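You operate a simulated robot arm through the tools that you are given. There is no shell and no other tool. Be economical: measure what you need, move in short steps, check, and stop when the job is done.

You are at the controls of a simulated robot arm. One attempt, no reset.

JOB
Oil the top of the blank in the vice, cover the oil tray and loosen the vice.
Fine: use the felt block and put it back; leave the other blanks as they are. A coat counts when it lies all over at full strength: go over it till it gets no stronger.

Only the result counts: the job must be done as asked and must still hold three seconds after the hand-in. Knocking over, shifting, dropping, spilling or breaking anything else fails it. Lids that push on must go on centred and level and be pressed home; caps that screw on are set level and turned clockwise until they are tight.

ROBOT AND FRAMES
A 7-joint arm with a two-finger parallel gripper, fixed in place. Base frame: the origin is at the foot of the arm, x ahead of it, y to its left, z up; the work surface is at about z = 0. Units: mm, degrees, N and s.
With the tool pointing down near the work surface it reaches from about 220 to 580 mm from the base axis. Its first joint turns from -66.0 to 66.0 degrees. Payload 2.5 kg.
Tool frame: the origin (TCP) lies between the finger pads and is the grasp point; the fingertips stand 23 mm ahead of it; z points along the fingers, y is the line along which they close. Largest opening 94 mm; finger width 38, thickness 10; the body of the gripper, 54 by 96 mm, starts 39 mm behind the TCP.
Orientation is that of the tool frame in the base frame, as a unit quaternion [w, x, y, z]. With the fingers straight down and closing along the base's y, the tool's x points along the base's -x, its y along +y and its z along -z.

CONTROLS
- The arm moves only by the tool move_arm. Its argument "plan" is a list of rows, each a list of 7 numbers: the turn, a rotation vector about the tool's x, y, z in units of 180 degrees (1.0 is 180 degrees), then the shift along the tool's x, y, z in units of 250 mm (1.0 is 250 mm), then the finger opening in mm, from 0 to 94. In form: [[wx, wy, wz, dx, dy, dz, hand], ...]. A call has 1 to 8 rows; each row is the pose to reach, as a shift and turn from the pose commanded when the call began, along the tool's axes at that moment. A call with a number of a shift or a turn outside -1 to 1 is refused whole. A row lasts 0.2 s, in which the tool goes at most 50 mm and 8.6 degrees; a call with a longer step from one row to the next is refused whole, and so is a gripper value outside its range. Where a pose cannot be reached the arm comes as near as it can. A force on the tool above 40 N (or 10 N above the force at the start of the call, whichever is more), or a blocked arm, ends the call early, and 0.2 s more pass. The fingers move at their own pace (about 108 mm/s each) and stop on an object; they squeeze with about 25 N. The grip force told is the motor's: it shows also when the fingers shut on nothing. Time passes only in rows, and 0.2 s behind the last, so rows that repeat a pose let the fingers close. The reply holds the time, the measured pose of the TCP, the force on the tool along the base axes, the opening and the grip force, in the units named above and with some noise, with the torque about the TCP (base axes, N m) and any sound that the robot's microphone picked up, and new pictures: "pictures" is both (left out), scene, wrist or none.
- Cameras (640 x 400 px; columns grow to the right, rows downward): "scene" is fixed at [99.9, -398.2, 544.1]; the picture's right is [0.93, -0.36, 0.00], its down [-0.20, -0.52, -0.83] and it looks along [0.29, 0.77, -0.56] (base axes); focal length 318 px, centre (320, 200). "wrist" rides on the gripper at [86, 16, -74] in the tool frame; the picture's right is [-0.18, 0.98, 0.00], its down [-0.58, -0.11, -0.81] and it looks along [-0.79, -0.15, 0.59] (tool axes); focal length 243 px, centre (320, 200). There is no depth. A picture from a camera that has moved, and an enlarged one, comes with that camera's place and axes in the base frame and with its lens.
- inspect(camera, box): a new picture of the part [left, top, right, bottom] of that camera's present view, enlarged. No time passes.
- job_done(): hands the job in; it is judged then, once.

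Work in short steps. Places have to be worked out from the pictures, the camera data and where the tool is seen: move nearer, look again, correct. Check each grasp and each placing, and mend what went wrong. You have 120 turns and 200 pictures in all, those below and enlarged ones among them. Open the gripper and draw the arm clear of the work before you hand the job in, unless the task says otherwise; then end with one line.

The tools are called after "Request:" as name(argument=value, ...) on one line, values as JSON. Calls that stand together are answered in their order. move_arm: Moves the arm, as the interface text tells. Its arguments: {"type":"object","properties":{"plan":{"type":"array","items":{"type":"array","items":{"type":"number"}}},"pictures":{"type":"string","enum":["both","scene","wrist","none"]}},"required":["plan"]} The other tools are called the same way: inspect (camera, box) takes an enlarged picture of a part of a camera's view; job_done () hands the job in.

At the start:

```text
clock: 0.0
tool_pos: [377.0, 84.4, 334.9]
tcp_rot: [0.001, 0.0, 1.0, -0.001]
force: [-0.6, -0.8, -0.2]
torque: [0.06, -0.03, 0.0]
width: 94.0
gripper_force: 0.1
```

scene: 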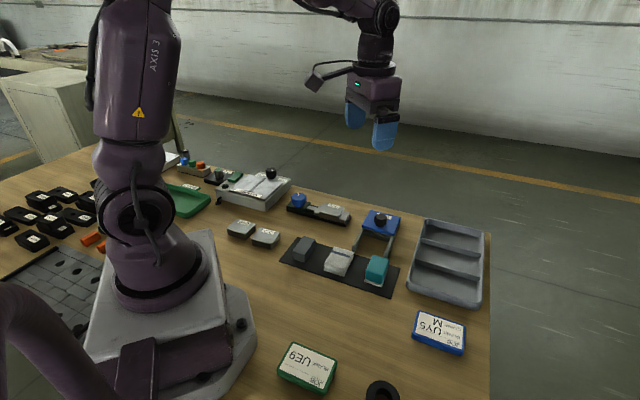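
wrist: 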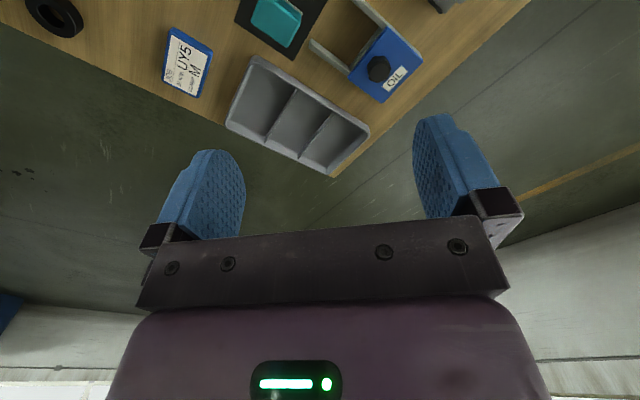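

I start by enlarging the work area in the scene picture to identify vice, tray, felt block and lid.

Request:
inspect(camera="scene", box=[270, 180, 430, 300])

Request:
inspect(camera="scene", box=[160, 140, 360, 260])

Request:
inspect(camera="wrist", box=[220, 0, 460, 150])

```text
3.33 times, centred on (350, 240) of scene
camera zoom: at [99.9, -398.2, 544.1], right [0.93, -0.36, 0.0], down [-0.2, -0.52, -0.83], along [0.29, 0.77, -0.56], focal length 1061 px, centre (220, 67)
```

zoom: 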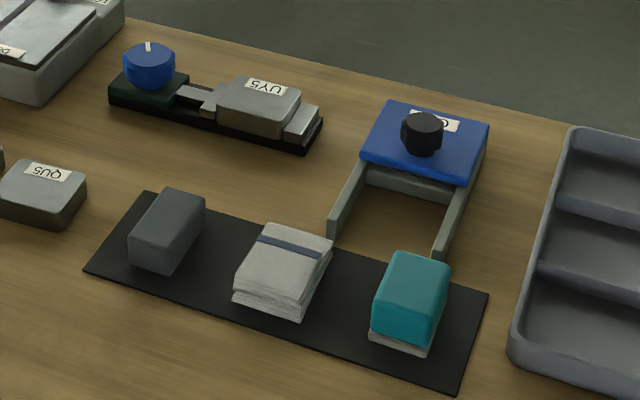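

```text
3.20 times, centred on (260, 200) of scene
camera zoom: at [99.9, -398.2, 544.1], right [0.93, -0.36, 0.0], down [-0.2, -0.52, -0.83], along [0.29, 0.77, -0.56], focal length 1018 px, centre (512, 200)
```

zoom: 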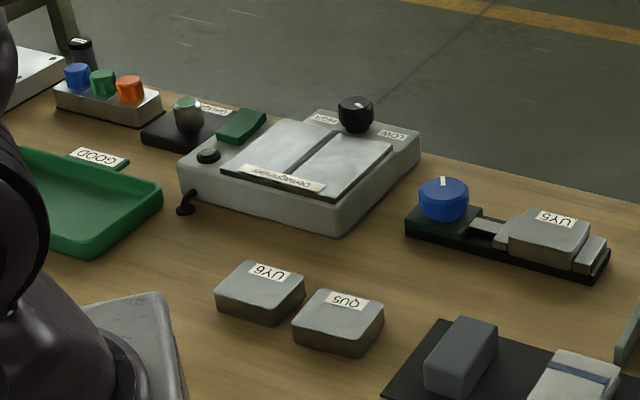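

```text
2.67 times, centred on (340, 75) of wrist
camera zoom: at [291.9, 99.2, 410.3], right [0.18, 0.98, 0.0], down [0.58, -0.11, 0.81], along [0.79, -0.15, -0.59], focal length 647 px, centre (267, 533)
```

zoom: 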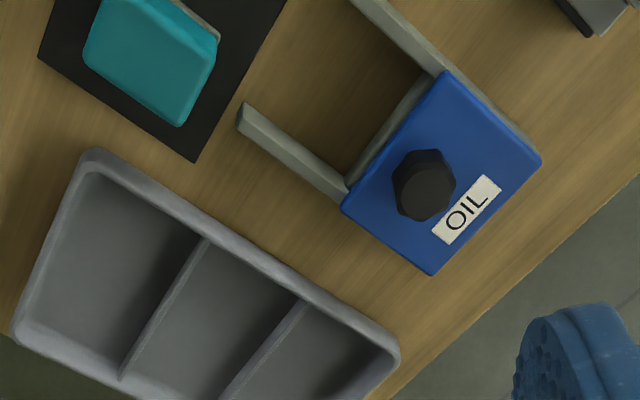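

Request:
inspect(camera="scene", box=[270, 300, 490, 400])

Request:
inspect(camera="scene", box=[280, 180, 360, 240])

```text
2.91 times, centred on (380, 350) of scene
camera zoom: at [99.9, -398.2, 544.1], right [0.93, -0.36, 0.0], down [-0.2, -0.52, -0.83], along [0.29, 0.77, -0.56], focal length 926 px, centre (146, -236)
```

zoom: 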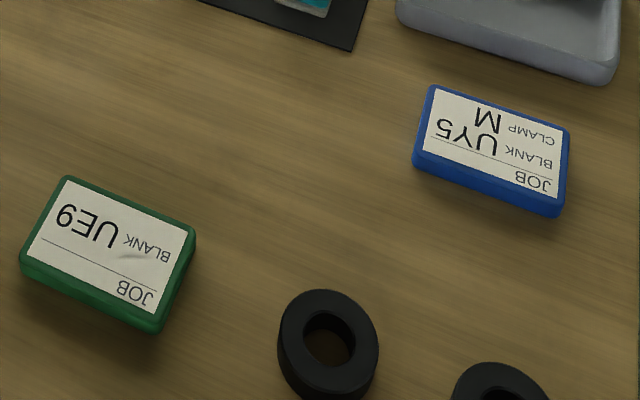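

```text
6.67 times, centred on (320, 210) of scene
camera zoom: at [99.9, -398.2, 544.1], right [0.93, -0.36, 0.0], down [-0.2, -0.52, -0.83], along [0.29, 0.77, -0.56], focal length 2121 px, centre (320, 133)
```

zoom: 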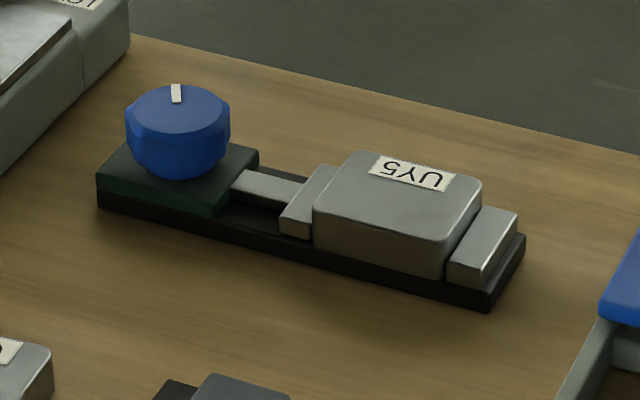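

The vice already holds UY5; the oil tray is lidded with rails behind it. I move back and lower for a close view of mat, tray and lid.

Request:
move_arm(plan=[[0, 0, 0, 0.1, -0.03, 0.1, 94], [0, 0, 0, 0.2, -0.06, 0.2, 94], [0, 0, 0, 0.308, -0.096, 0.3, 94], [0, 0, 0, 0.308, -0.096, 0.3, 94]], pictures="wrist")

```text
clock: 1.0
tool_pos: [297.9, 59.2, 260.4]
tcp_rot: [0.0, 0.0, 1.0, 0.0]
force: [0.2, 0.7, 0.1]
torque: [-0.01, -0.03, 0.02]
width: 94.0
gripper_force: 0.1
camera wrist: at [212.2, 75.3, 335.6], right [0.18, 0.98, 0.0], down [0.58, -0.11, 0.81], along [0.79, -0.15, -0.59], focal length 243 px, centre (320, 200)
```

wrist: 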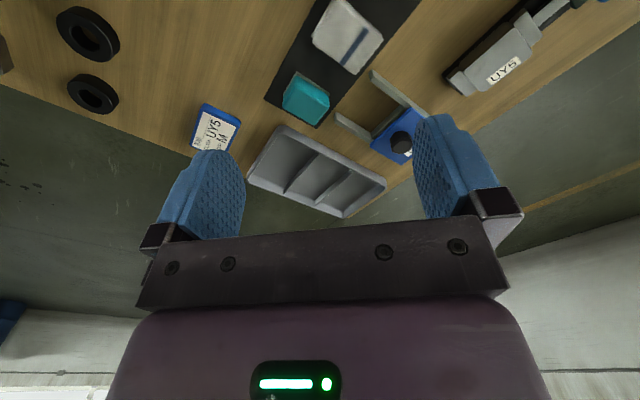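

Teal felt block is near (385,20). I move in closer for a better measurement of its place and yaw.

Request:
move_arm(plan=[[0, 0, 0, -0.05, -0.04, 0.13, 94], [0, 0, 0, -0.1, -0.1, 0.27, 94], [0, 0, 0, -0.13, -0.15, 0.4, 94], [0, 0, 0, -0.13, -0.15, 0.4, 94]], pictures="wrist")

Request:
inspect(camera="wrist", box=[240, 0, 480, 150])

Request:
inspect(camera="scene", box=[320, 190, 440, 300])

```text
clock: 2.0
tool_pos: [332.1, 22.5, 161.4]
tcp_rot: [-0.001, -0.001, 1.0, -0.001]
force: [0.4, -0.6, 0.6]
torque: [0.0, -0.01, 0.0]
width: 94.1
gripper_force: 0.0
camera wrist: at [246.0, 37.9, 235.7], right [0.18, 0.98, 0.0], down [0.58, -0.11, 0.81], along [0.79, -0.15, -0.59], focal length 243 px, centre (320, 200)
```

wrist: 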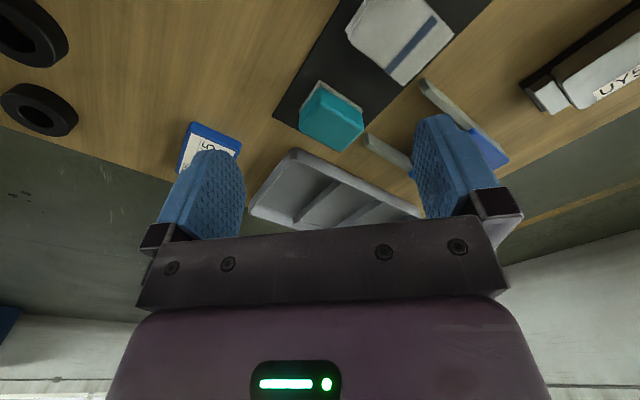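

```text
2.67 times, centred on (360, 75) of wrist
camera zoom: at [246.0, 37.9, 235.7], right [0.18, 0.98, 0.0], down [0.58, -0.11, 0.81], along [0.79, -0.15, -0.59], focal length 647 px, centre (213, 533)
```

zoom: 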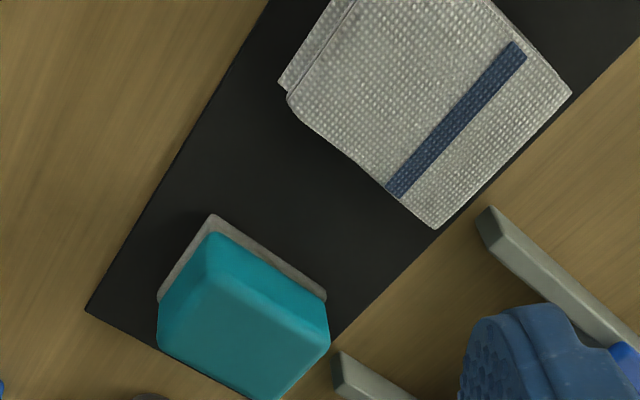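

```text
3.64 times, centred on (380, 245) of scene
camera zoom: at [99.9, -398.2, 544.1], right [0.93, -0.36, 0.0], down [-0.2, -0.52, -0.83], along [0.29, 0.77, -0.56], focal length 1157 px, centre (102, 36)
```

zoom: 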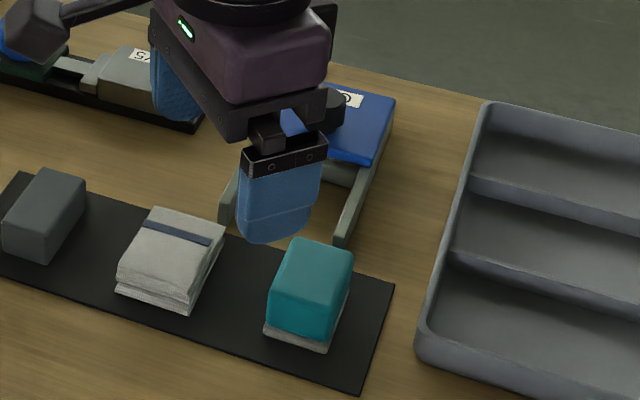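

Felt block centre ≈ (395,21), long axis at ≈44°; lid knob ≈ (475,152), rails along ≈44.5°. I yaw the tool by 44.5° and hover short of the lid knob to look.

Request:
move_arm(plan=[[0, 0, -0.0412, -0.082, 0.073, 0.02, 94], [0, 0, -0.0824, -0.164, 0.147, 0.04, 94], [0, 0, -0.1236, -0.246, 0.22, 0.06, 94], [0, 0, -0.1648, -0.328, 0.293, 0.08, 94], [0, 0, -0.206, -0.41, 0.367, 0.1, 94], [0, 0, -0.2472, -0.492, 0.44, 0.124, 94], [0, 0, -0.2472, -0.492, 0.44, 0.124, 94]])

Request:
inspect(camera="wrist", box=[220, 0, 460, 150])

```text
clock: 3.6
tool_pos: [455.9, 132.3, 130.0]
tcp_rot: [0.0, -0.38, 0.925, 0.0]
force: [0.8, -0.2, 0.6]
torque: [-0.02, -0.01, 0.02]
width: 93.9
gripper_force: 0.2
camera wrist: at [383.3, 83.3, 205.1], right [-0.56, 0.83, 0.0], down [0.49, 0.33, 0.81], along [0.67, 0.45, -0.59], focal length 243 px, centre (320, 200)
```

scene: 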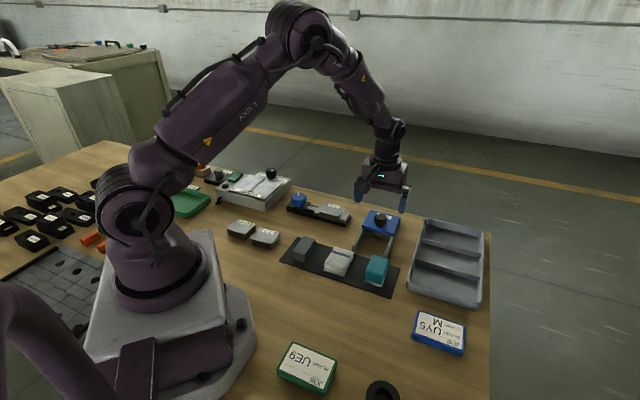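
wrist: 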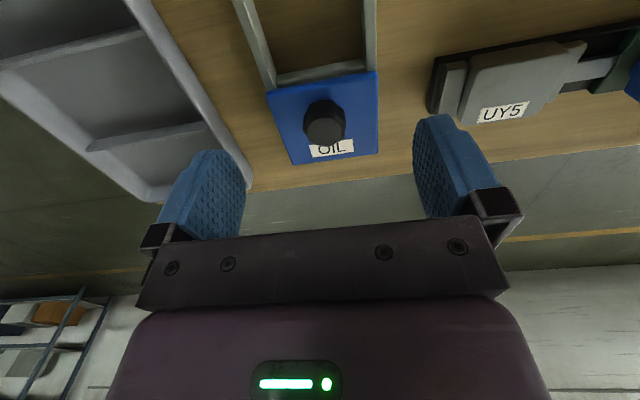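

```text
2.67 times, centred on (340, 75) of wrist
camera zoom: at [383.3, 83.3, 205.1], right [-0.56, 0.83, 0.0], down [0.49, 0.33, 0.81], along [0.67, 0.45, -0.59], focal length 647 px, centre (267, 533)
```

zoom: 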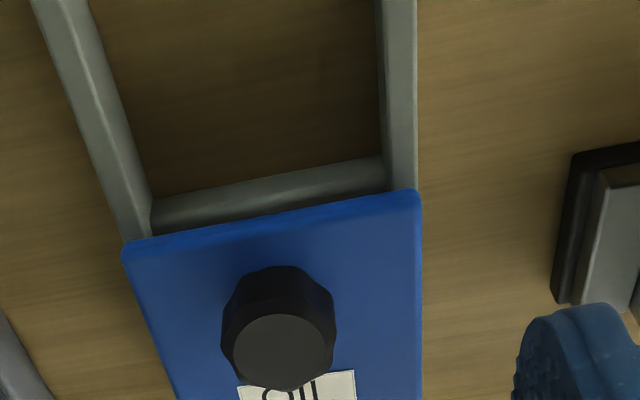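

Knob top is about 33 mm ahead and 2–3 mm to tool -y, z≈48. I descend around it with open fingers and look.

Request:
move_arm(plan=[[0, 0, 0, -0.132, -0.01, 0.0, 80], [0, 0, 0, -0.132, -0.01, 0.15, 80], [0, 0, 0, -0.132, -0.01, 0.27, 80], [0, 0, 0, -0.132, -0.01, 0.288, 80], [0, 0, 0, -0.132, -0.01, 0.288, 80]])

Request:
inspect(camera="scene", box=[330, 180, 430, 260])

```text
clock: 4.8
tool_pos: [481.0, 153.3, 55.0]
tcp_rot: [0.001, -0.378, 0.926, 0.0]
force: [0.2, 0.5, -0.2]
torque: [-0.02, 0.01, 0.0]
width: 79.8
gripper_force: 0.0
camera wrist: at [409.4, 103.5, 130.9], right [-0.56, 0.83, 0.0], down [0.49, 0.33, 0.81], along [0.67, 0.45, -0.59], focal length 243 px, centre (320, 200)
```

scene: 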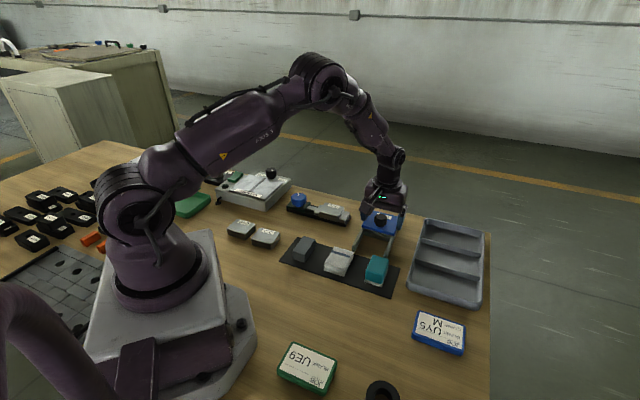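
wrist: 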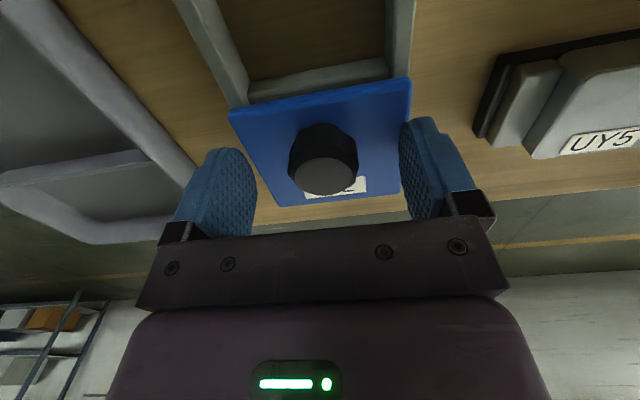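

```text
5.00 times, centred on (380, 220) of scene
camera zoom: at [99.9, -398.2, 544.1], right [0.93, -0.36, 0.0], down [-0.2, -0.52, -0.83], along [0.29, 0.77, -0.56], focal length 1591 px, centre (20, 100)
```

zoom: 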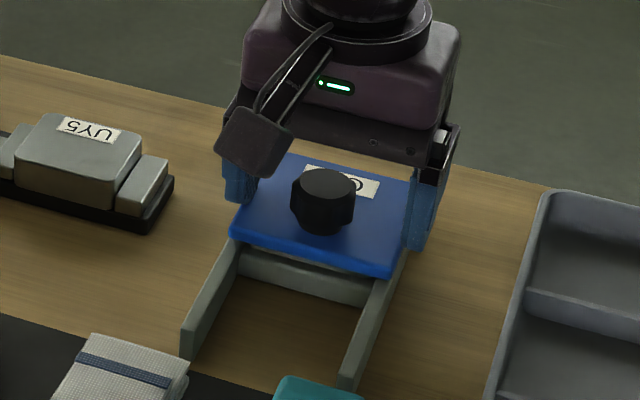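

The knob lies centred between the fingers, no contact force. I close on it.

Request:
move_arm(plan=[[0, 0, 0, 0, 0, 0, 25], [0, 0, 0, 0, 0, 0, 10], [0, 0, 0, 0, 0, 0, 10]], pictures="wrist")

```text
clock: 5.6
tool_pos: [480.0, 155.5, 56.0]
tcp_rot: [-0.001, -0.379, 0.925, 0.002]
force: [-15.1, 9.0, 4.9]
torque: [-0.33, 0.19, -0.07]
width: 31.2
gripper_force: 44.5
camera wrist: at [408.2, 105.1, 131.0], right [-0.56, 0.83, 0.0], down [0.49, 0.33, 0.8], along [0.67, 0.45, -0.59], focal length 243 px, centre (320, 200)
```

wrist: 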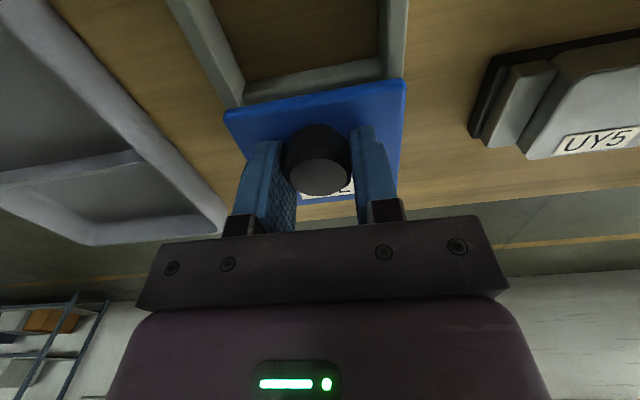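

Gripped (31 mm), with a side load of 17 N from a ~2 mm offset; I correct that and try pulling the lid back along the rails by 10 mm.

Request:
move_arm(plan=[[0, 0, 0, 0, 0.01, 0, 10], [0, 0, 0, 0.02, 0.01, 0, 10], [0, 0, 0, 0.04, 0.01, 0, 10]], pictures="wrist")

```text
clock: 6.4
tool_pos: [472.3, 147.4, 55.8]
tcp_rot: [-0.001, -0.379, 0.925, 0.0]
force: [-6.2, 8.2, -4.5]
torque: [0.06, -0.4, -0.14]
width: 31.1
gripper_force: 44.6
camera wrist: at [400.1, 97.8, 130.8], right [-0.56, 0.83, 0.0], down [0.49, 0.33, 0.81], along [0.67, 0.45, -0.59], focal length 243 px, centre (320, 200)
```

wrist: 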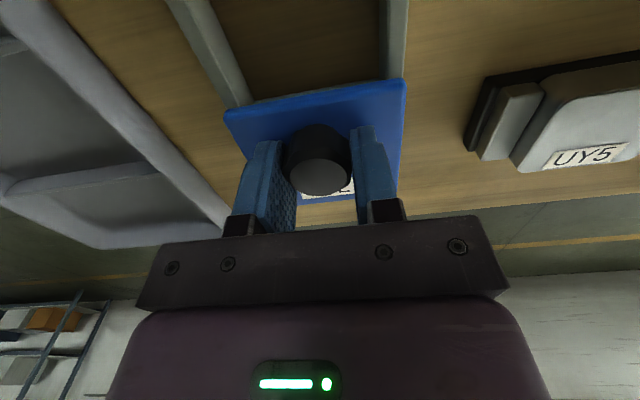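

The lid slides freely over the rails. I pull it on by another 60 mm.

Request:
move_arm(plan=[[0, 0, 0, 0.04, 0.006, 0, 10], [0, 0, 0, 0.08, 0.006, 0, 10], [0, 0, 0, 0.12, 0.006, 0, 10], [0, 0, 0, 0.16, 0.006, 0, 10], [0, 0, 0, 0.2, 0.006, 0, 10], [0, 0, 0, 0.24, 0.006, 0, 10], [0, 0, 0, 0.24, 0.006, 0, 10]])

Request:
inspect(camera="scene", box=[330, 180, 430, 260])

```text
clock: 8.1
tool_pos: [428.5, 102.7, 54.5]
tcp_rot: [0.0, -0.377, 0.926, -0.001]
force: [2.1, -0.2, -3.1]
torque: [0.1, 0.27, 0.03]
width: 31.5
gripper_force: 44.8
stopped in row 7: the force on the tool passed its limit at 40 N (the readings are from after the stop); the commanded pose is now the measured one
camera wrist: at [356.4, 54.9, 131.0], right [-0.56, 0.83, 0.0], down [0.49, 0.33, 0.81], along [0.67, 0.45, -0.59], focal length 243 px, centre (320, 200)
```

scene: 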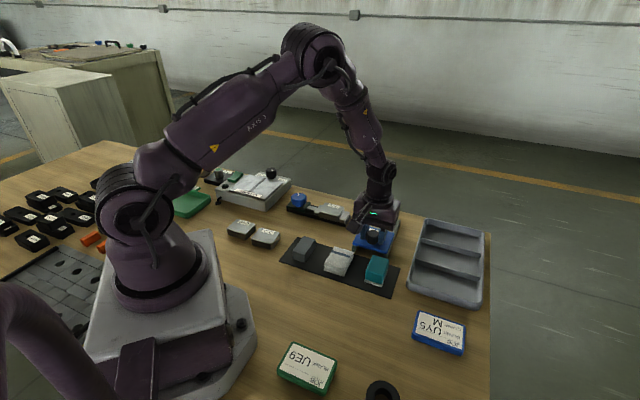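
wrist: 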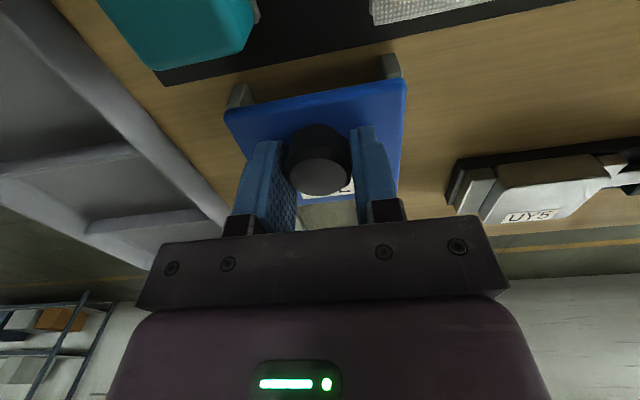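

```text
5.00 times, centred on (380, 220) of scene
camera zoom: at [99.9, -398.2, 544.1], right [0.93, -0.36, 0.0], down [-0.2, -0.52, -0.83], along [0.29, 0.77, -0.56], focal length 1591 px, centre (20, 100)
```

zoom: 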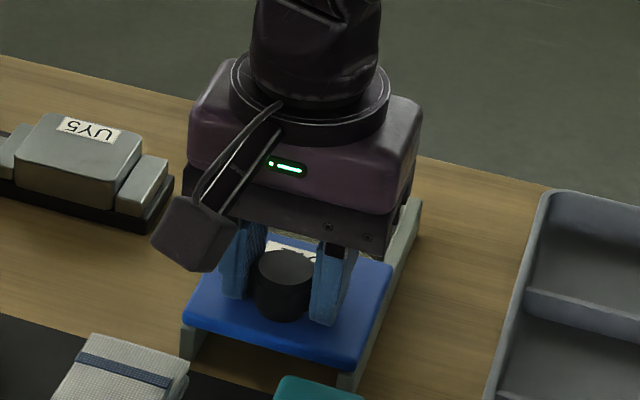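

The lid hit its end stop after ≈74 mm. I release the knob and rise to see the tray.

Request:
move_arm(plan=[[0, 0, 0, 0, 0, 0, 60], [0, 0, 0, 0, 0, 0, 60], [0, 0, 0, 0, 0, -0.1, 60], [0, 0, 0, 0, 0, -0.28, 80], [0, 0, 0, 0, 0, -0.38, 80], [0, 0, 0, 0, 0, -0.38, 80]])

Request:
inspect(camera="wrist", box=[200, 0, 520, 200])

Request:
inspect(camera="scene", box=[280, 180, 440, 280])

```text
clock: 9.5
tool_pos: [429.1, 104.2, 149.9]
tcp_rot: [0.0, -0.377, 0.926, -0.002]
force: [-0.1, -0.1, -0.3]
torque: [0.05, -0.01, 0.01]
width: 79.8
gripper_force: 0.0
camera wrist: at [357.0, 56.3, 225.7], right [-0.56, 0.83, 0.0], down [0.49, 0.33, 0.81], along [0.67, 0.45, -0.59], focal length 243 px, centre (320, 200)
```

scene: 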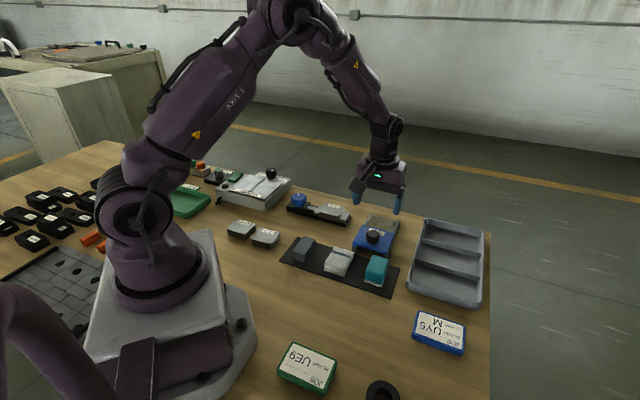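
wrist: 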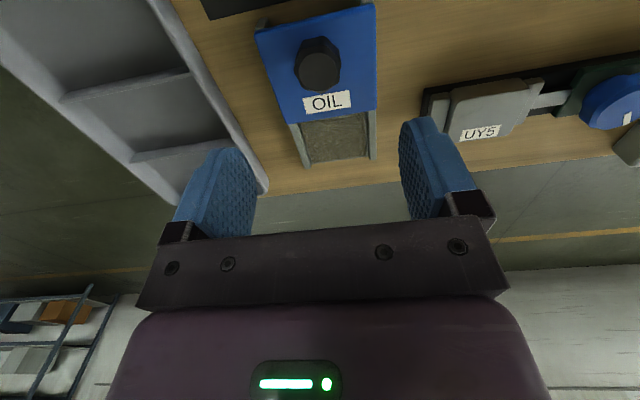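

```text
2.00 times, centred on (360, 100) of wrist
camera zoom: at [357.0, 56.3, 225.7], right [-0.56, 0.83, 0.0], down [0.49, 0.33, 0.81], along [0.67, 0.45, -0.59], focal length 485 px, centre (240, 400)
```

zoom: 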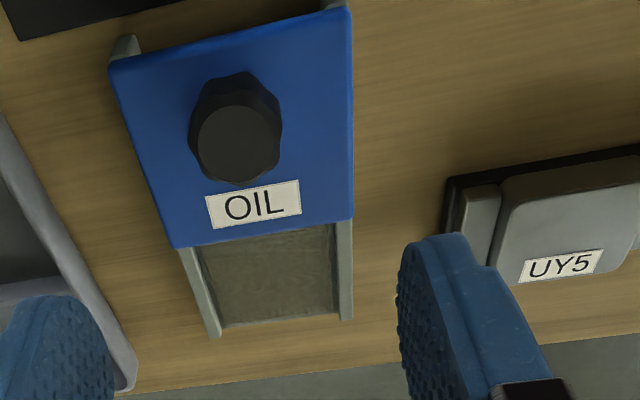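

```text
4.00 times, centred on (360, 230) of scene
camera zoom: at [99.9, -398.2, 544.1], right [0.93, -0.36, 0.0], down [-0.2, -0.52, -0.83], along [0.29, 0.77, -0.56], focal length 1273 px, centre (160, 80)
```

zoom: 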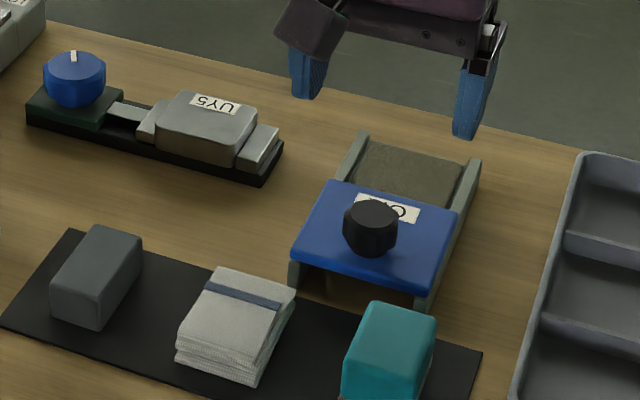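

The oil pad is exposed (~59×71 mm, centre ≈ (492,169)). Now I go hover just short of the felt block to refine its position.

Request:
move_arm(plan=[[0, 0, 0, 0.146, -0.047, 0.02, 80], [0, 0, 0, 0.292, -0.095, 0.05, 80], [0, 0, 0, 0.437, -0.142, 0.08, 80], [0, 0, 0, 0.437, -0.142, 0.08, 80]], pictures="wrist")

Request:
inspect(camera="wrist", box=[200, 0, 440, 150])

```text
clock: 10.5
tool_pos: [374.2, 2.2, 127.9]
tcp_rot: [0.0, -0.378, 0.926, -0.002]
force: [-0.2, -0.3, 0.6]
torque: [-0.03, -0.02, -0.01]
width: 80.1
gripper_force: 0.1
camera wrist: at [302.4, -46.2, 203.7], right [-0.56, 0.83, 0.0], down [0.49, 0.33, 0.81], along [0.67, 0.45, -0.59], focal length 243 px, centre (320, 200)
```

wrist: 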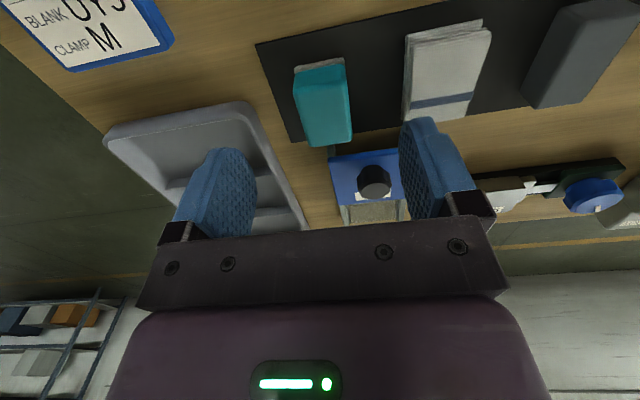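

```text
2.67 times, centred on (320, 75) of wrist
camera zoom: at [302.4, -46.2, 203.7], right [-0.56, 0.83, 0.0], down [0.49, 0.33, 0.81], along [0.67, 0.45, -0.59], focal length 647 px, centre (320, 533)
```

zoom: 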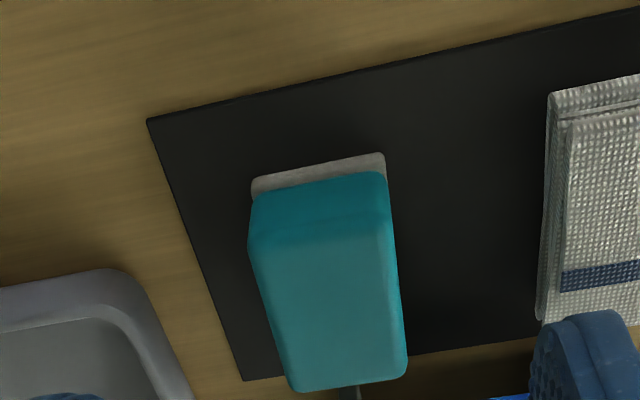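

Felt block centre refined to ≈ (397,22.5), top z≈35. I move over it, descend to TCP z≈37 with 60 mm opening, and close.

Request:
move_arm(plan=[[0, 0, 0, -0.122, -0.006, 0, 62], [0, 0, 0, -0.122, -0.006, 0.15, 62], [0, 0, 0, -0.122, -0.006, 0.3, 62], [0, 0, 0, -0.122, -0.006, 0.36, 62], [0, 0, 0, -0.122, -0.006, 0.36, 62], [0, 0, 0, -0.122, -0.006, 0.36, 30], [0, 0, 0, -0.122, -0.006, 0.36, 30], [0, 0, 0, -0.122, -0.006, 0.36, 30]])

Request:
inspect(camera="scene", box=[320, 210, 420, 290])

```text
clock: 12.3
tool_pos: [399.4, 21.7, 40.0]
tcp_rot: [0.0, -0.377, 0.926, -0.002]
force: [0.8, 0.2, 0.2]
torque: [0.0, 0.01, -0.01]
width: 39.5
gripper_force: 25.2
camera wrist: at [327.0, -27.0, 115.2], right [-0.56, 0.83, 0.0], down [0.49, 0.33, 0.81], along [0.67, 0.45, -0.59], focal length 243 px, centre (320, 200)
```

scene: 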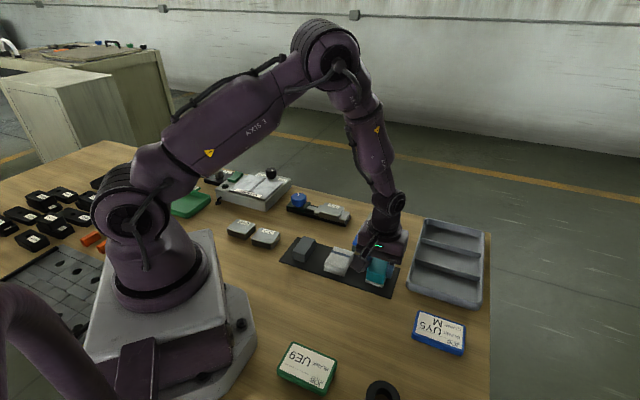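
wrist: 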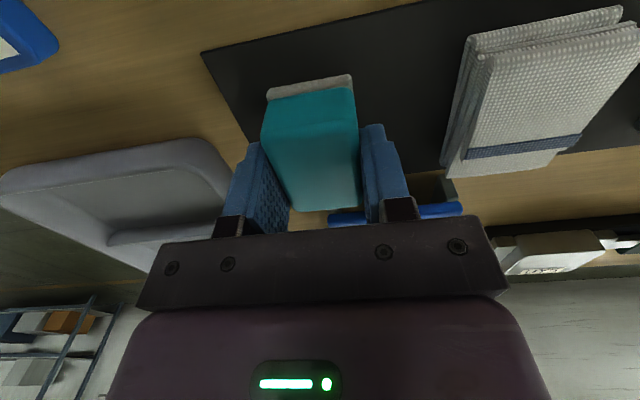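

```text
5.00 times, centred on (370, 250) of scene
camera zoom: at [99.9, -398.2, 544.1], right [0.93, -0.36, 0.0], down [-0.2, -0.52, -0.83], along [0.29, 0.77, -0.56], focal length 1591 px, centre (70, -50)
```

zoom: 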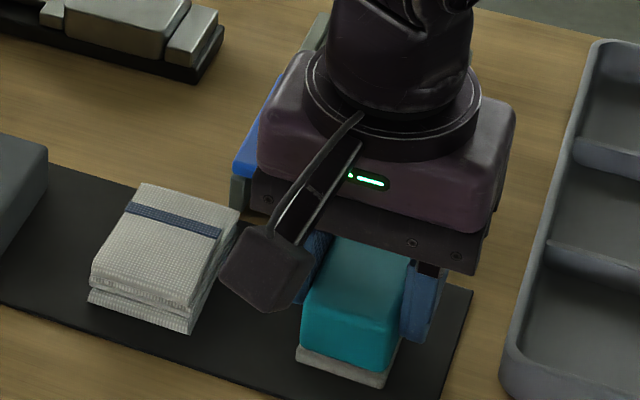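

Block is held (39.5 mm, centred). I lift it and carry it to above the oil pad.

Request:
move_arm(plan=[[0, 0, 0, 0, 0, -0.1, 25], [0, 0, 0, 0, 0, -0.28, 25], [0, 0, 0, -0.16, 0.04, -0.32, 25], [0, 0, 0, -0.33, 0.08, -0.32, 25], [0, 0, 0, -0.5, 0.12, -0.32, 25], [0, 0, 0, -0.6, 0.14, -0.32, 25], [0, 0, 0, -0.68, 0.163, -0.32, 25], [0, 0, 0, -0.68, 0.163, -0.32, 25]])

Request:
inspect(camera="wrist", box=[200, 0, 440, 240])

Request:
inspect(camera="scene", box=[330, 170, 430, 250])

```text
clock: 14.1
tool_pos: [490.4, 171.0, 120.7]
tcp_rot: [0.0, -0.377, 0.926, -0.001]
force: [0.1, -0.2, -0.7]
torque: [-0.05, 0.03, 0.04]
width: 39.1
gripper_force: 24.9
camera wrist: at [418.5, 122.2, 196.4], right [-0.56, 0.83, 0.0], down [0.49, 0.33, 0.81], along [0.67, 0.45, -0.59], focal length 243 px, centre (320, 200)
```

scene: 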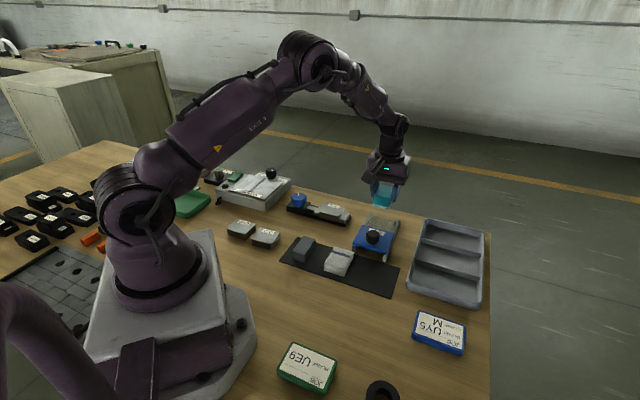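
wrist: 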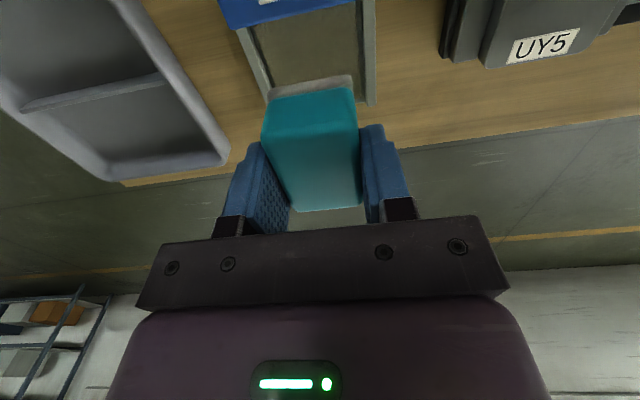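

```text
1.67 times, centred on (320, 120) of wrist
camera zoom: at [418.5, 122.2, 196.4], right [-0.56, 0.83, 0.0], down [0.49, 0.33, 0.81], along [0.67, 0.45, -0.59], focal length 404 px, centre (320, 333)
```

zoom: 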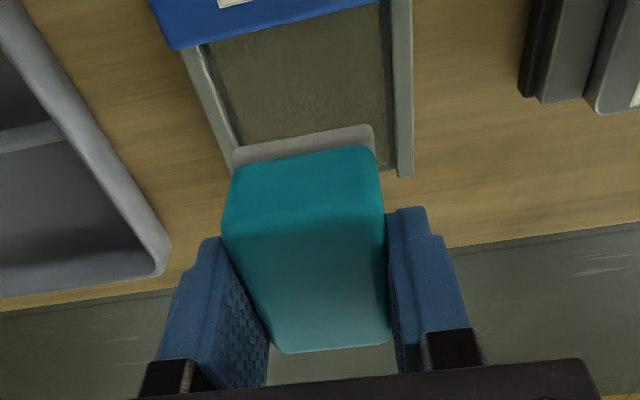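

```text
5.00 times, centred on (380, 210) of scene
camera zoom: at [99.9, -398.2, 544.1], right [0.93, -0.36, 0.0], down [-0.2, -0.52, -0.83], along [0.29, 0.77, -0.56], focal length 1591 px, centre (20, 150)
```

zoom: 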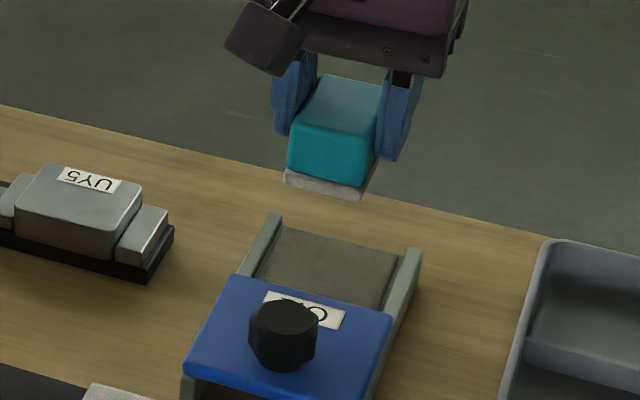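

The pad is slightly back and to tool -y of the block; I correct 5 mm and 4 mm and lower toward the pad.

Request:
move_arm(plan=[[0, 0, 0, 0.02, -0.017, 0, 25], [0, 0, 0, 0.02, -0.017, 0.15, 25], [0, 0, 0, 0.02, -0.017, 0.2, 25], [0, 0, 0, 0.02, -0.017, 0.23, 25], [0, 0, 0, 0.02, -0.017, 0.245, 25], [0, 0, 0, 0.02, -0.017, 0.26, 25]])

Request:
inspect(camera="scene", box=[330, 170, 430, 250])

```text
clock: 15.5
tool_pos: [490.2, 163.0, 57.4]
tcp_rot: [0.0, -0.376, 0.926, -0.002]
force: [-2.8, 0.1, 6.5]
torque: [-0.02, 0.2, 0.02]
width: 39.5
gripper_force: 24.9
camera wrist: at [418.6, 115.2, 131.9], right [-0.56, 0.83, 0.0], down [0.49, 0.33, 0.81], along [0.67, 0.45, -0.59], focal length 243 px, centre (320, 200)
```

scene: 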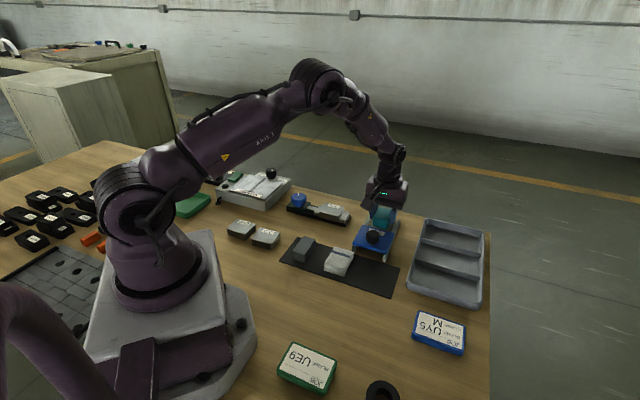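
wrist: 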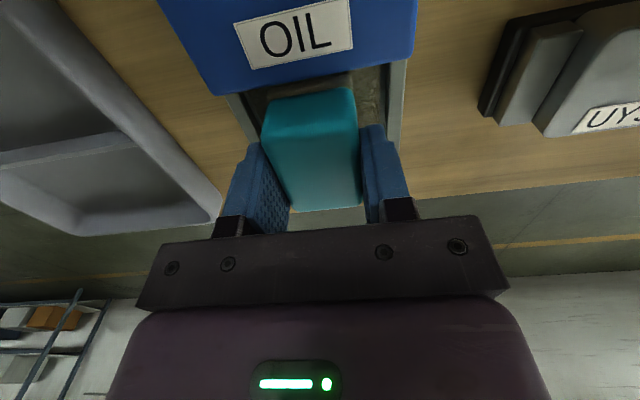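

```text
5.00 times, centred on (380, 210) of scene
camera zoom: at [99.9, -398.3, 544.1], right [0.93, -0.36, 0.0], down [-0.2, -0.52, -0.83], along [0.29, 0.77, -0.56], focal length 1591 px, centre (20, 150)
```

zoom: 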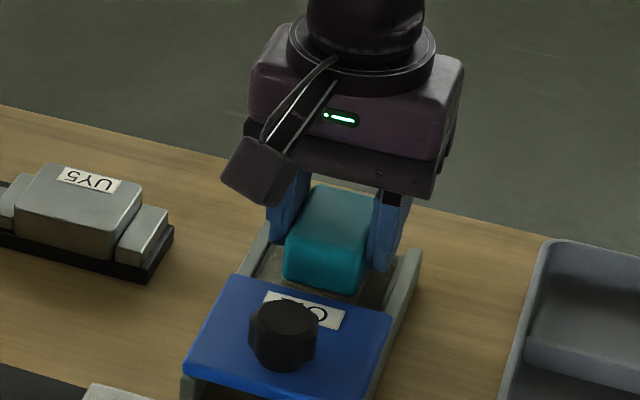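

First contact (6.5 N) at TCP z≈57. I press a little more and dwell to soak up oil.

Request:
move_arm(plan=[[0, 0, 0, 0, 0, 0.006, 25], [0, 0, 0, 0, 0, 0.01, 25], [0, 0, 0, 0, 0, 0.01, 25], [0, 0, 0, 0, 0, 0.01, 25]], pictures="none")

```text
clock: 16.5
tool_pos: [492.2, 164.0, 54.7]
tcp_rot: [0.002, -0.377, 0.926, -0.002]
force: [1.6, 2.6, 19.9]
torque: [0.12, -0.04, -0.02]
width: 39.4
gripper_force: 25.2
```

Pressed at 20 N, soaked. I lift straight up and carry the felt over to the vice to look at the blank.

Request:
move_arm(plan=[[0, 0, 0, 0, 0, -0.05, 25], [0, 0, 0, 0, 0, -0.18, 25], [0, 0, 0, 0, 0.0, -0.32, 25], [0, 0, 0, 0.02, 0.15, -0.32, 25], [0, 0, 0, 0.04, 0.3, -0.32, 25], [0, 0, 0, 0.06, 0.45, -0.32, 25], [0, 0, 0, 0.07, 0.564, -0.32, 25], [0, 0, 0, 0.07, 0.564, -0.32, 25]])

Request:
inspect(camera="wrist", box=[200, 0, 520, 200])

Request:
inspect(camera="scene", box=[270, 150, 390, 240])

```text
clock: 18.3
tool_pos: [379.6, 252.7, 133.1]
tcp_rot: [0.001, -0.377, 0.926, -0.002]
force: [-0.9, 0.2, -1.1]
torque: [0.01, -0.02, 0.02]
width: 39.4
gripper_force: 25.6
camera wrist: at [307.2, 204.0, 209.0], right [-0.56, 0.83, 0.0], down [0.49, 0.33, 0.81], along [0.67, 0.45, -0.59], focal length 243 px, centre (320, 200)
```

scene: 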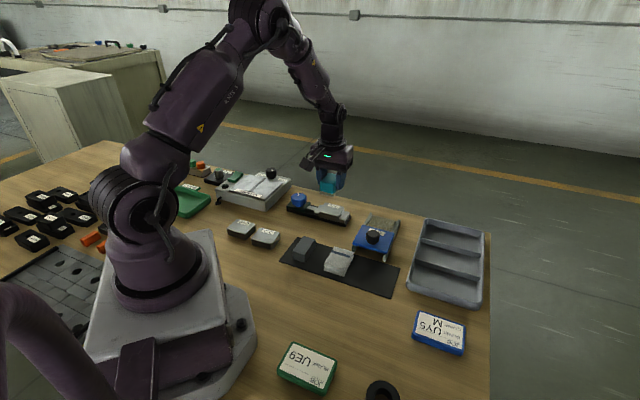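
wrist: 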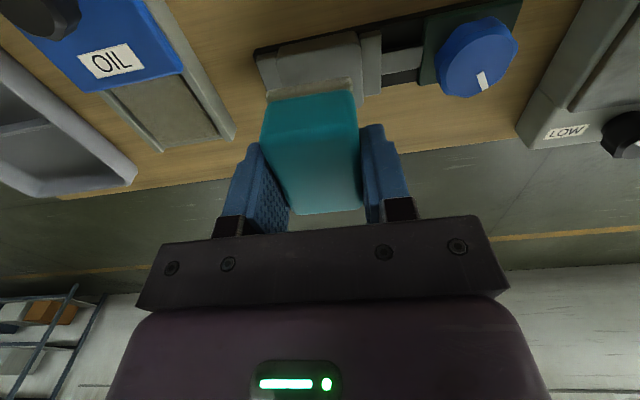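

```text
2.00 times, centred on (360, 100) of wrist
camera zoom: at [307.2, 204.0, 209.0], right [-0.56, 0.83, 0.0], down [0.49, 0.33, 0.81], along [0.67, 0.45, -0.59], focal length 485 px, centre (240, 400)
```

zoom: 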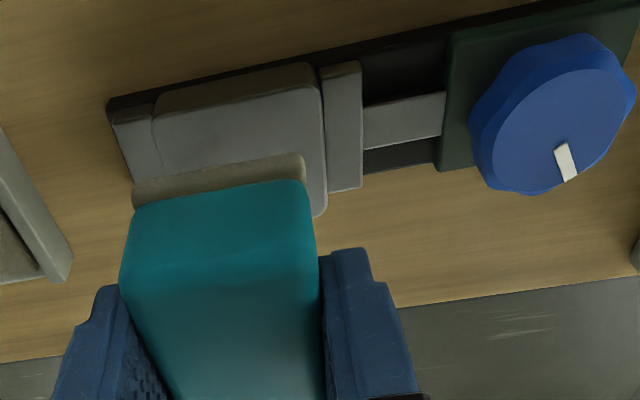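

```text
4.44 times, centred on (330, 195) of scene
camera zoom: at [99.9, -398.2, 544.1], right [0.93, -0.36, 0.0], down [-0.2, -0.52, -0.83], along [0.29, 0.77, -0.56], focal length 1414 px, centre (276, 222)
```

zoom: 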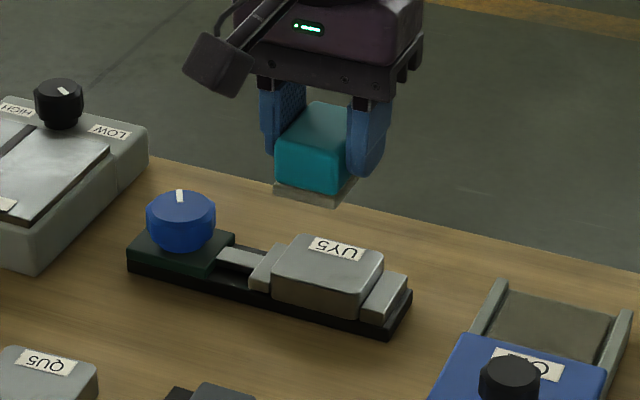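

Blank centre ≈ (385,260), ~54 (vice axis) × 46 mm, top z≈28. I shift over it and lower to just above.

Request:
move_arm(plan=[[0, 0, 0, -0.039, 0.006, 0, 25], [0, 0, 0, -0.039, 0.006, 0.12, 25], [0, 0, 0, -0.039, 0.006, 0.21, 25], [0, 0, 0, -0.039, 0.006, 0.236, 25], [0, 0, 0, -0.039, 0.006, 0.236, 25]])

Request:
inspect(camera="scene", box=[270, 150, 390, 240])

Request:
inspect(camera="wrist", box=[200, 0, 520, 200])

```text
clock: 19.5
tool_pos: [384.4, 260.4, 71.8]
tcp_rot: [-0.001, -0.378, 0.926, -0.002]
force: [-0.4, -0.9, -1.7]
torque: [0.0, -0.01, 0.04]
width: 39.3
gripper_force: 25.2
camera wrist: at [311.9, 212.0, 148.3], right [-0.56, 0.83, 0.0], down [0.49, 0.33, 0.81], along [0.67, 0.45, -0.59], focal length 243 px, centre (320, 200)
```

scene: 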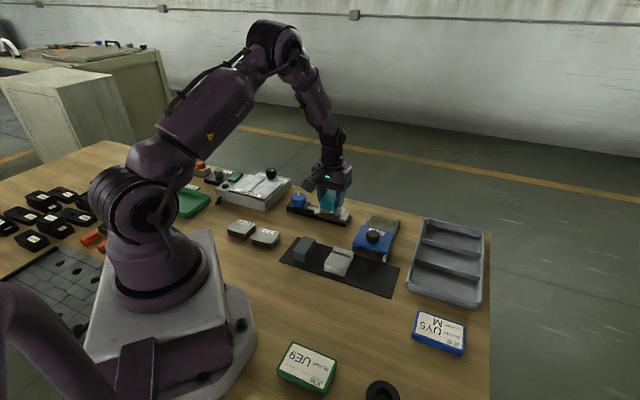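
wrist: 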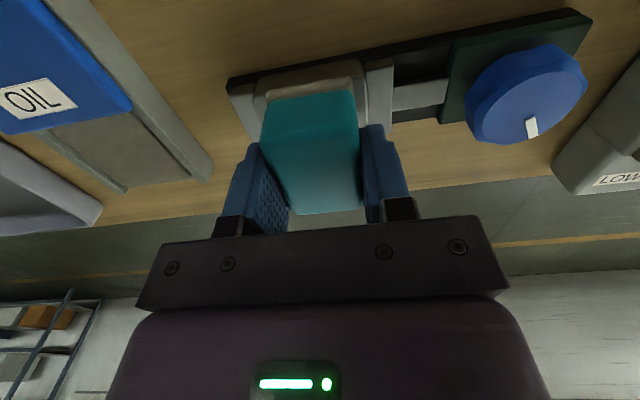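

```text
4.44 times, centred on (330, 195) of scene
camera zoom: at [99.9, -398.2, 544.1], right [0.93, -0.36, 0.0], down [-0.2, -0.52, -0.83], along [0.29, 0.77, -0.56], focal length 1414 px, centre (276, 222)
```

zoom: 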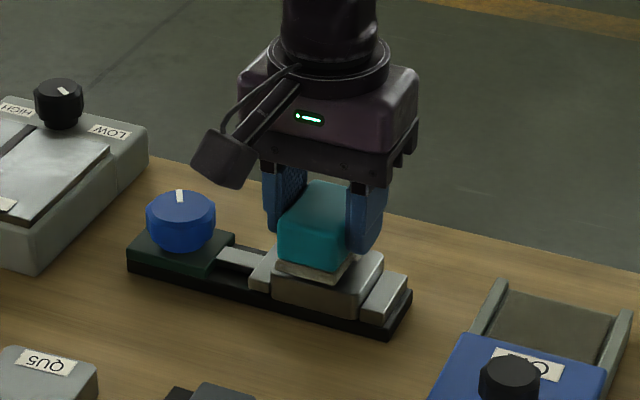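

```text
2.00 times, centred on (360, 100) of wrist
camera zoom: at [311.9, 212.0, 148.3], right [-0.56, 0.83, 0.0], down [0.49, 0.33, 0.81], along [0.67, 0.45, -0.59], focal length 485 px, centre (240, 400)
```

zoom: 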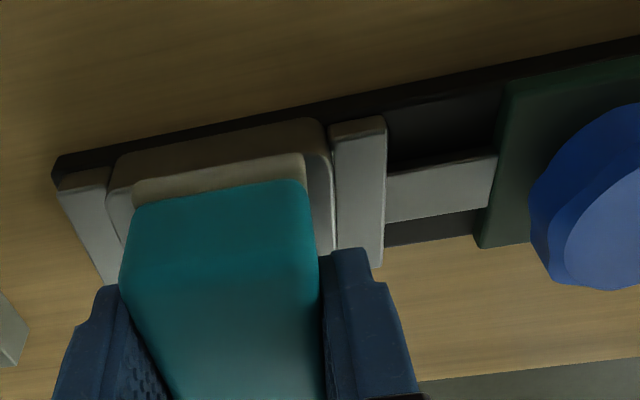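

Laterally centred. I lower to contact.

Request:
move_arm(plan=[[0, 0, 0, 0, 0, 0.012, 25], [0, 0, 0, 0, 0, 0.02, 25], [0, 0, 0, 0, 0, 0.026, 25], [0, 0, 0, 0, 0, 0.026, 25]], pictures="none")

```text
clock: 20.5
tool_pos: [385.7, 259.8, 67.4]
tcp_rot: [0.0, -0.377, 0.926, -0.002]
force: [0.2, -0.2, -0.2]
torque: [-0.01, 0.0, -0.01]
width: 39.2
gripper_force: 25.0
```

No contact yet; I go on down in 1.5 mm steps.

Request:
move_arm(plan=[[0, 0, 0, 0, 0, 0.006, 25], [0, 0, 0, 0, 0, 0.012, 25], [0, 0, 0, 0, 0, 0.016, 25]], pictures="none")

```text
clock: 21.3
tool_pos: [386.9, 261.6, 63.8]
tcp_rot: [0.002, -0.377, 0.926, -0.001]
force: [-0.5, -2.5, 21.6]
torque: [0.02, 0.06, 0.04]
width: 39.5
gripper_force: 24.9
```

Contact at ≈22 N. I ease off by 1 mm and stroke ±10 mm along the vice axis with small cross shifts.

Request:
move_arm(plan=[[0, 0, 0, 0, 0.02, -0.004, 25], [0, 0, 0, 0, 0.04, -0.004, 25], [0, 0, 0, 0, 0, -0.004, 25], [0, 0, 0, 0, -0.04, -0.004, 25], [0, 0, 0, 0.016, -0.04, -0.004, 25], [0, 0, 0, 0.016, 0, -0.004, 25], [0, 0, 0, 0.016, 0.04, -0.004, 25], [0, 0, 0, -0.016, 0.04, -0.004, 25]], pictures="none")

```text
clock: 23.1
tool_pos: [380.2, 271.4, 63.7]
tcp_rot: [-0.001, -0.377, 0.926, -0.002]
force: [-4.9, -5.0, 18.8]
torque: [0.05, -0.05, -0.03]
width: 39.5
gripper_force: 25.1
```

Force is steady (19 N), no slip. I make the return stroke on the far side, then lift and look at the coat.

Request:
move_arm(plan=[[0, 0, 0, 0, -0.04, 0, 25], [0, 0, 0, 0, -0.08, 0, 25], [0, 0, 0, 0.016, -0.08, 0, 25], [0, 0, 0, 0.016, -0.04, 0, 25], [0, 0, 0, 0.016, -0.04, -0.1, 25], [0, 0, 0, 0.1, -0.04, -0.25, 25], [0, 0, 0, 0.25, -0.04, -0.3, 25], [0, 0, 0, 0.25, -0.04, -0.3, 25]])

Request:
inspect(camera="scene", box=[290, 180, 370, 240])

Request:
inspect(camera="wrist", box=[240, 20, 480, 170])

```text
clock: 24.9
tool_pos: [343.1, 221.2, 138.3]
tcp_rot: [0.0, -0.378, 0.926, -0.001]
force: [-0.4, 0.0, 0.1]
torque: [0.0, -0.03, -0.02]
width: 39.2
gripper_force: 25.2
camera wrist: at [270.5, 172.0, 213.7], right [-0.56, 0.83, 0.0], down [0.49, 0.33, 0.81], along [0.67, 0.45, -0.59], focal length 243 px, centre (320, 200)
```

scene: 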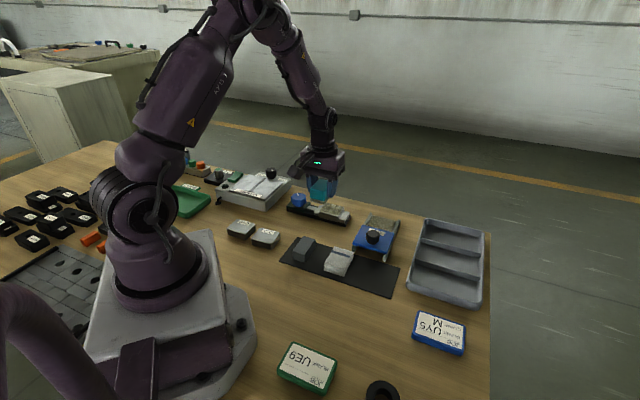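
wrist: 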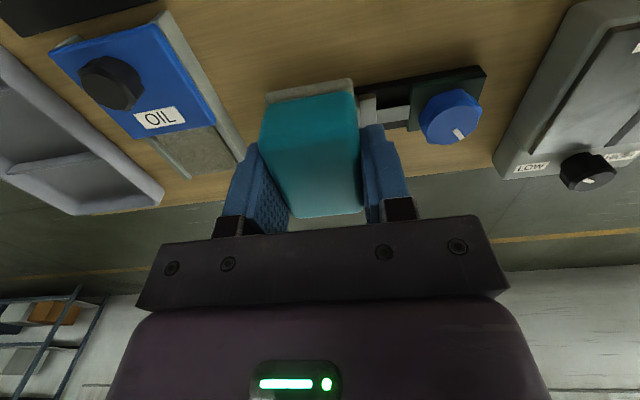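

```text
6.67 times, centred on (330, 210) of scene
camera zoom: at [99.9, -398.2, 544.1], right [0.93, -0.36, 0.0], down [-0.2, -0.52, -0.83], along [0.29, 0.77, -0.56], focal length 2121 px, centre (253, 133)
```

zoom: 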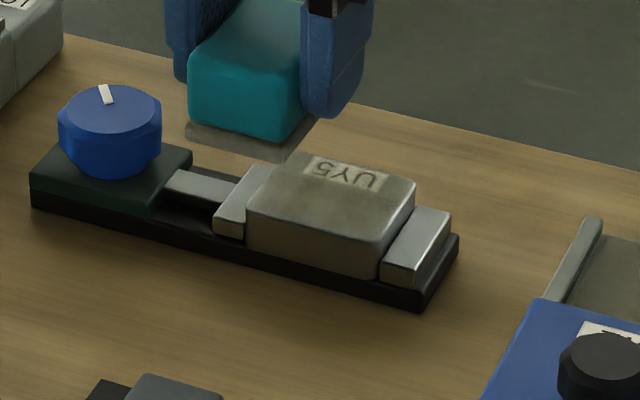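

```text
2.67 times, centred on (360, 95) of wrist
camera zoom: at [270.5, 172.0, 213.7], right [-0.56, 0.83, 0.0], down [0.49, 0.33, 0.81], along [0.67, 0.45, -0.59], focal length 647 px, centre (213, 480)
```

zoom: 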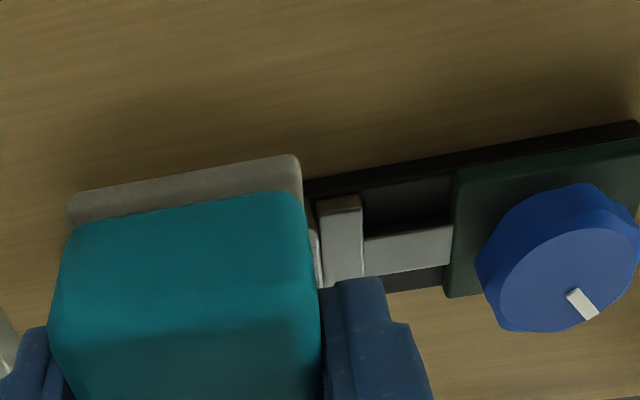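

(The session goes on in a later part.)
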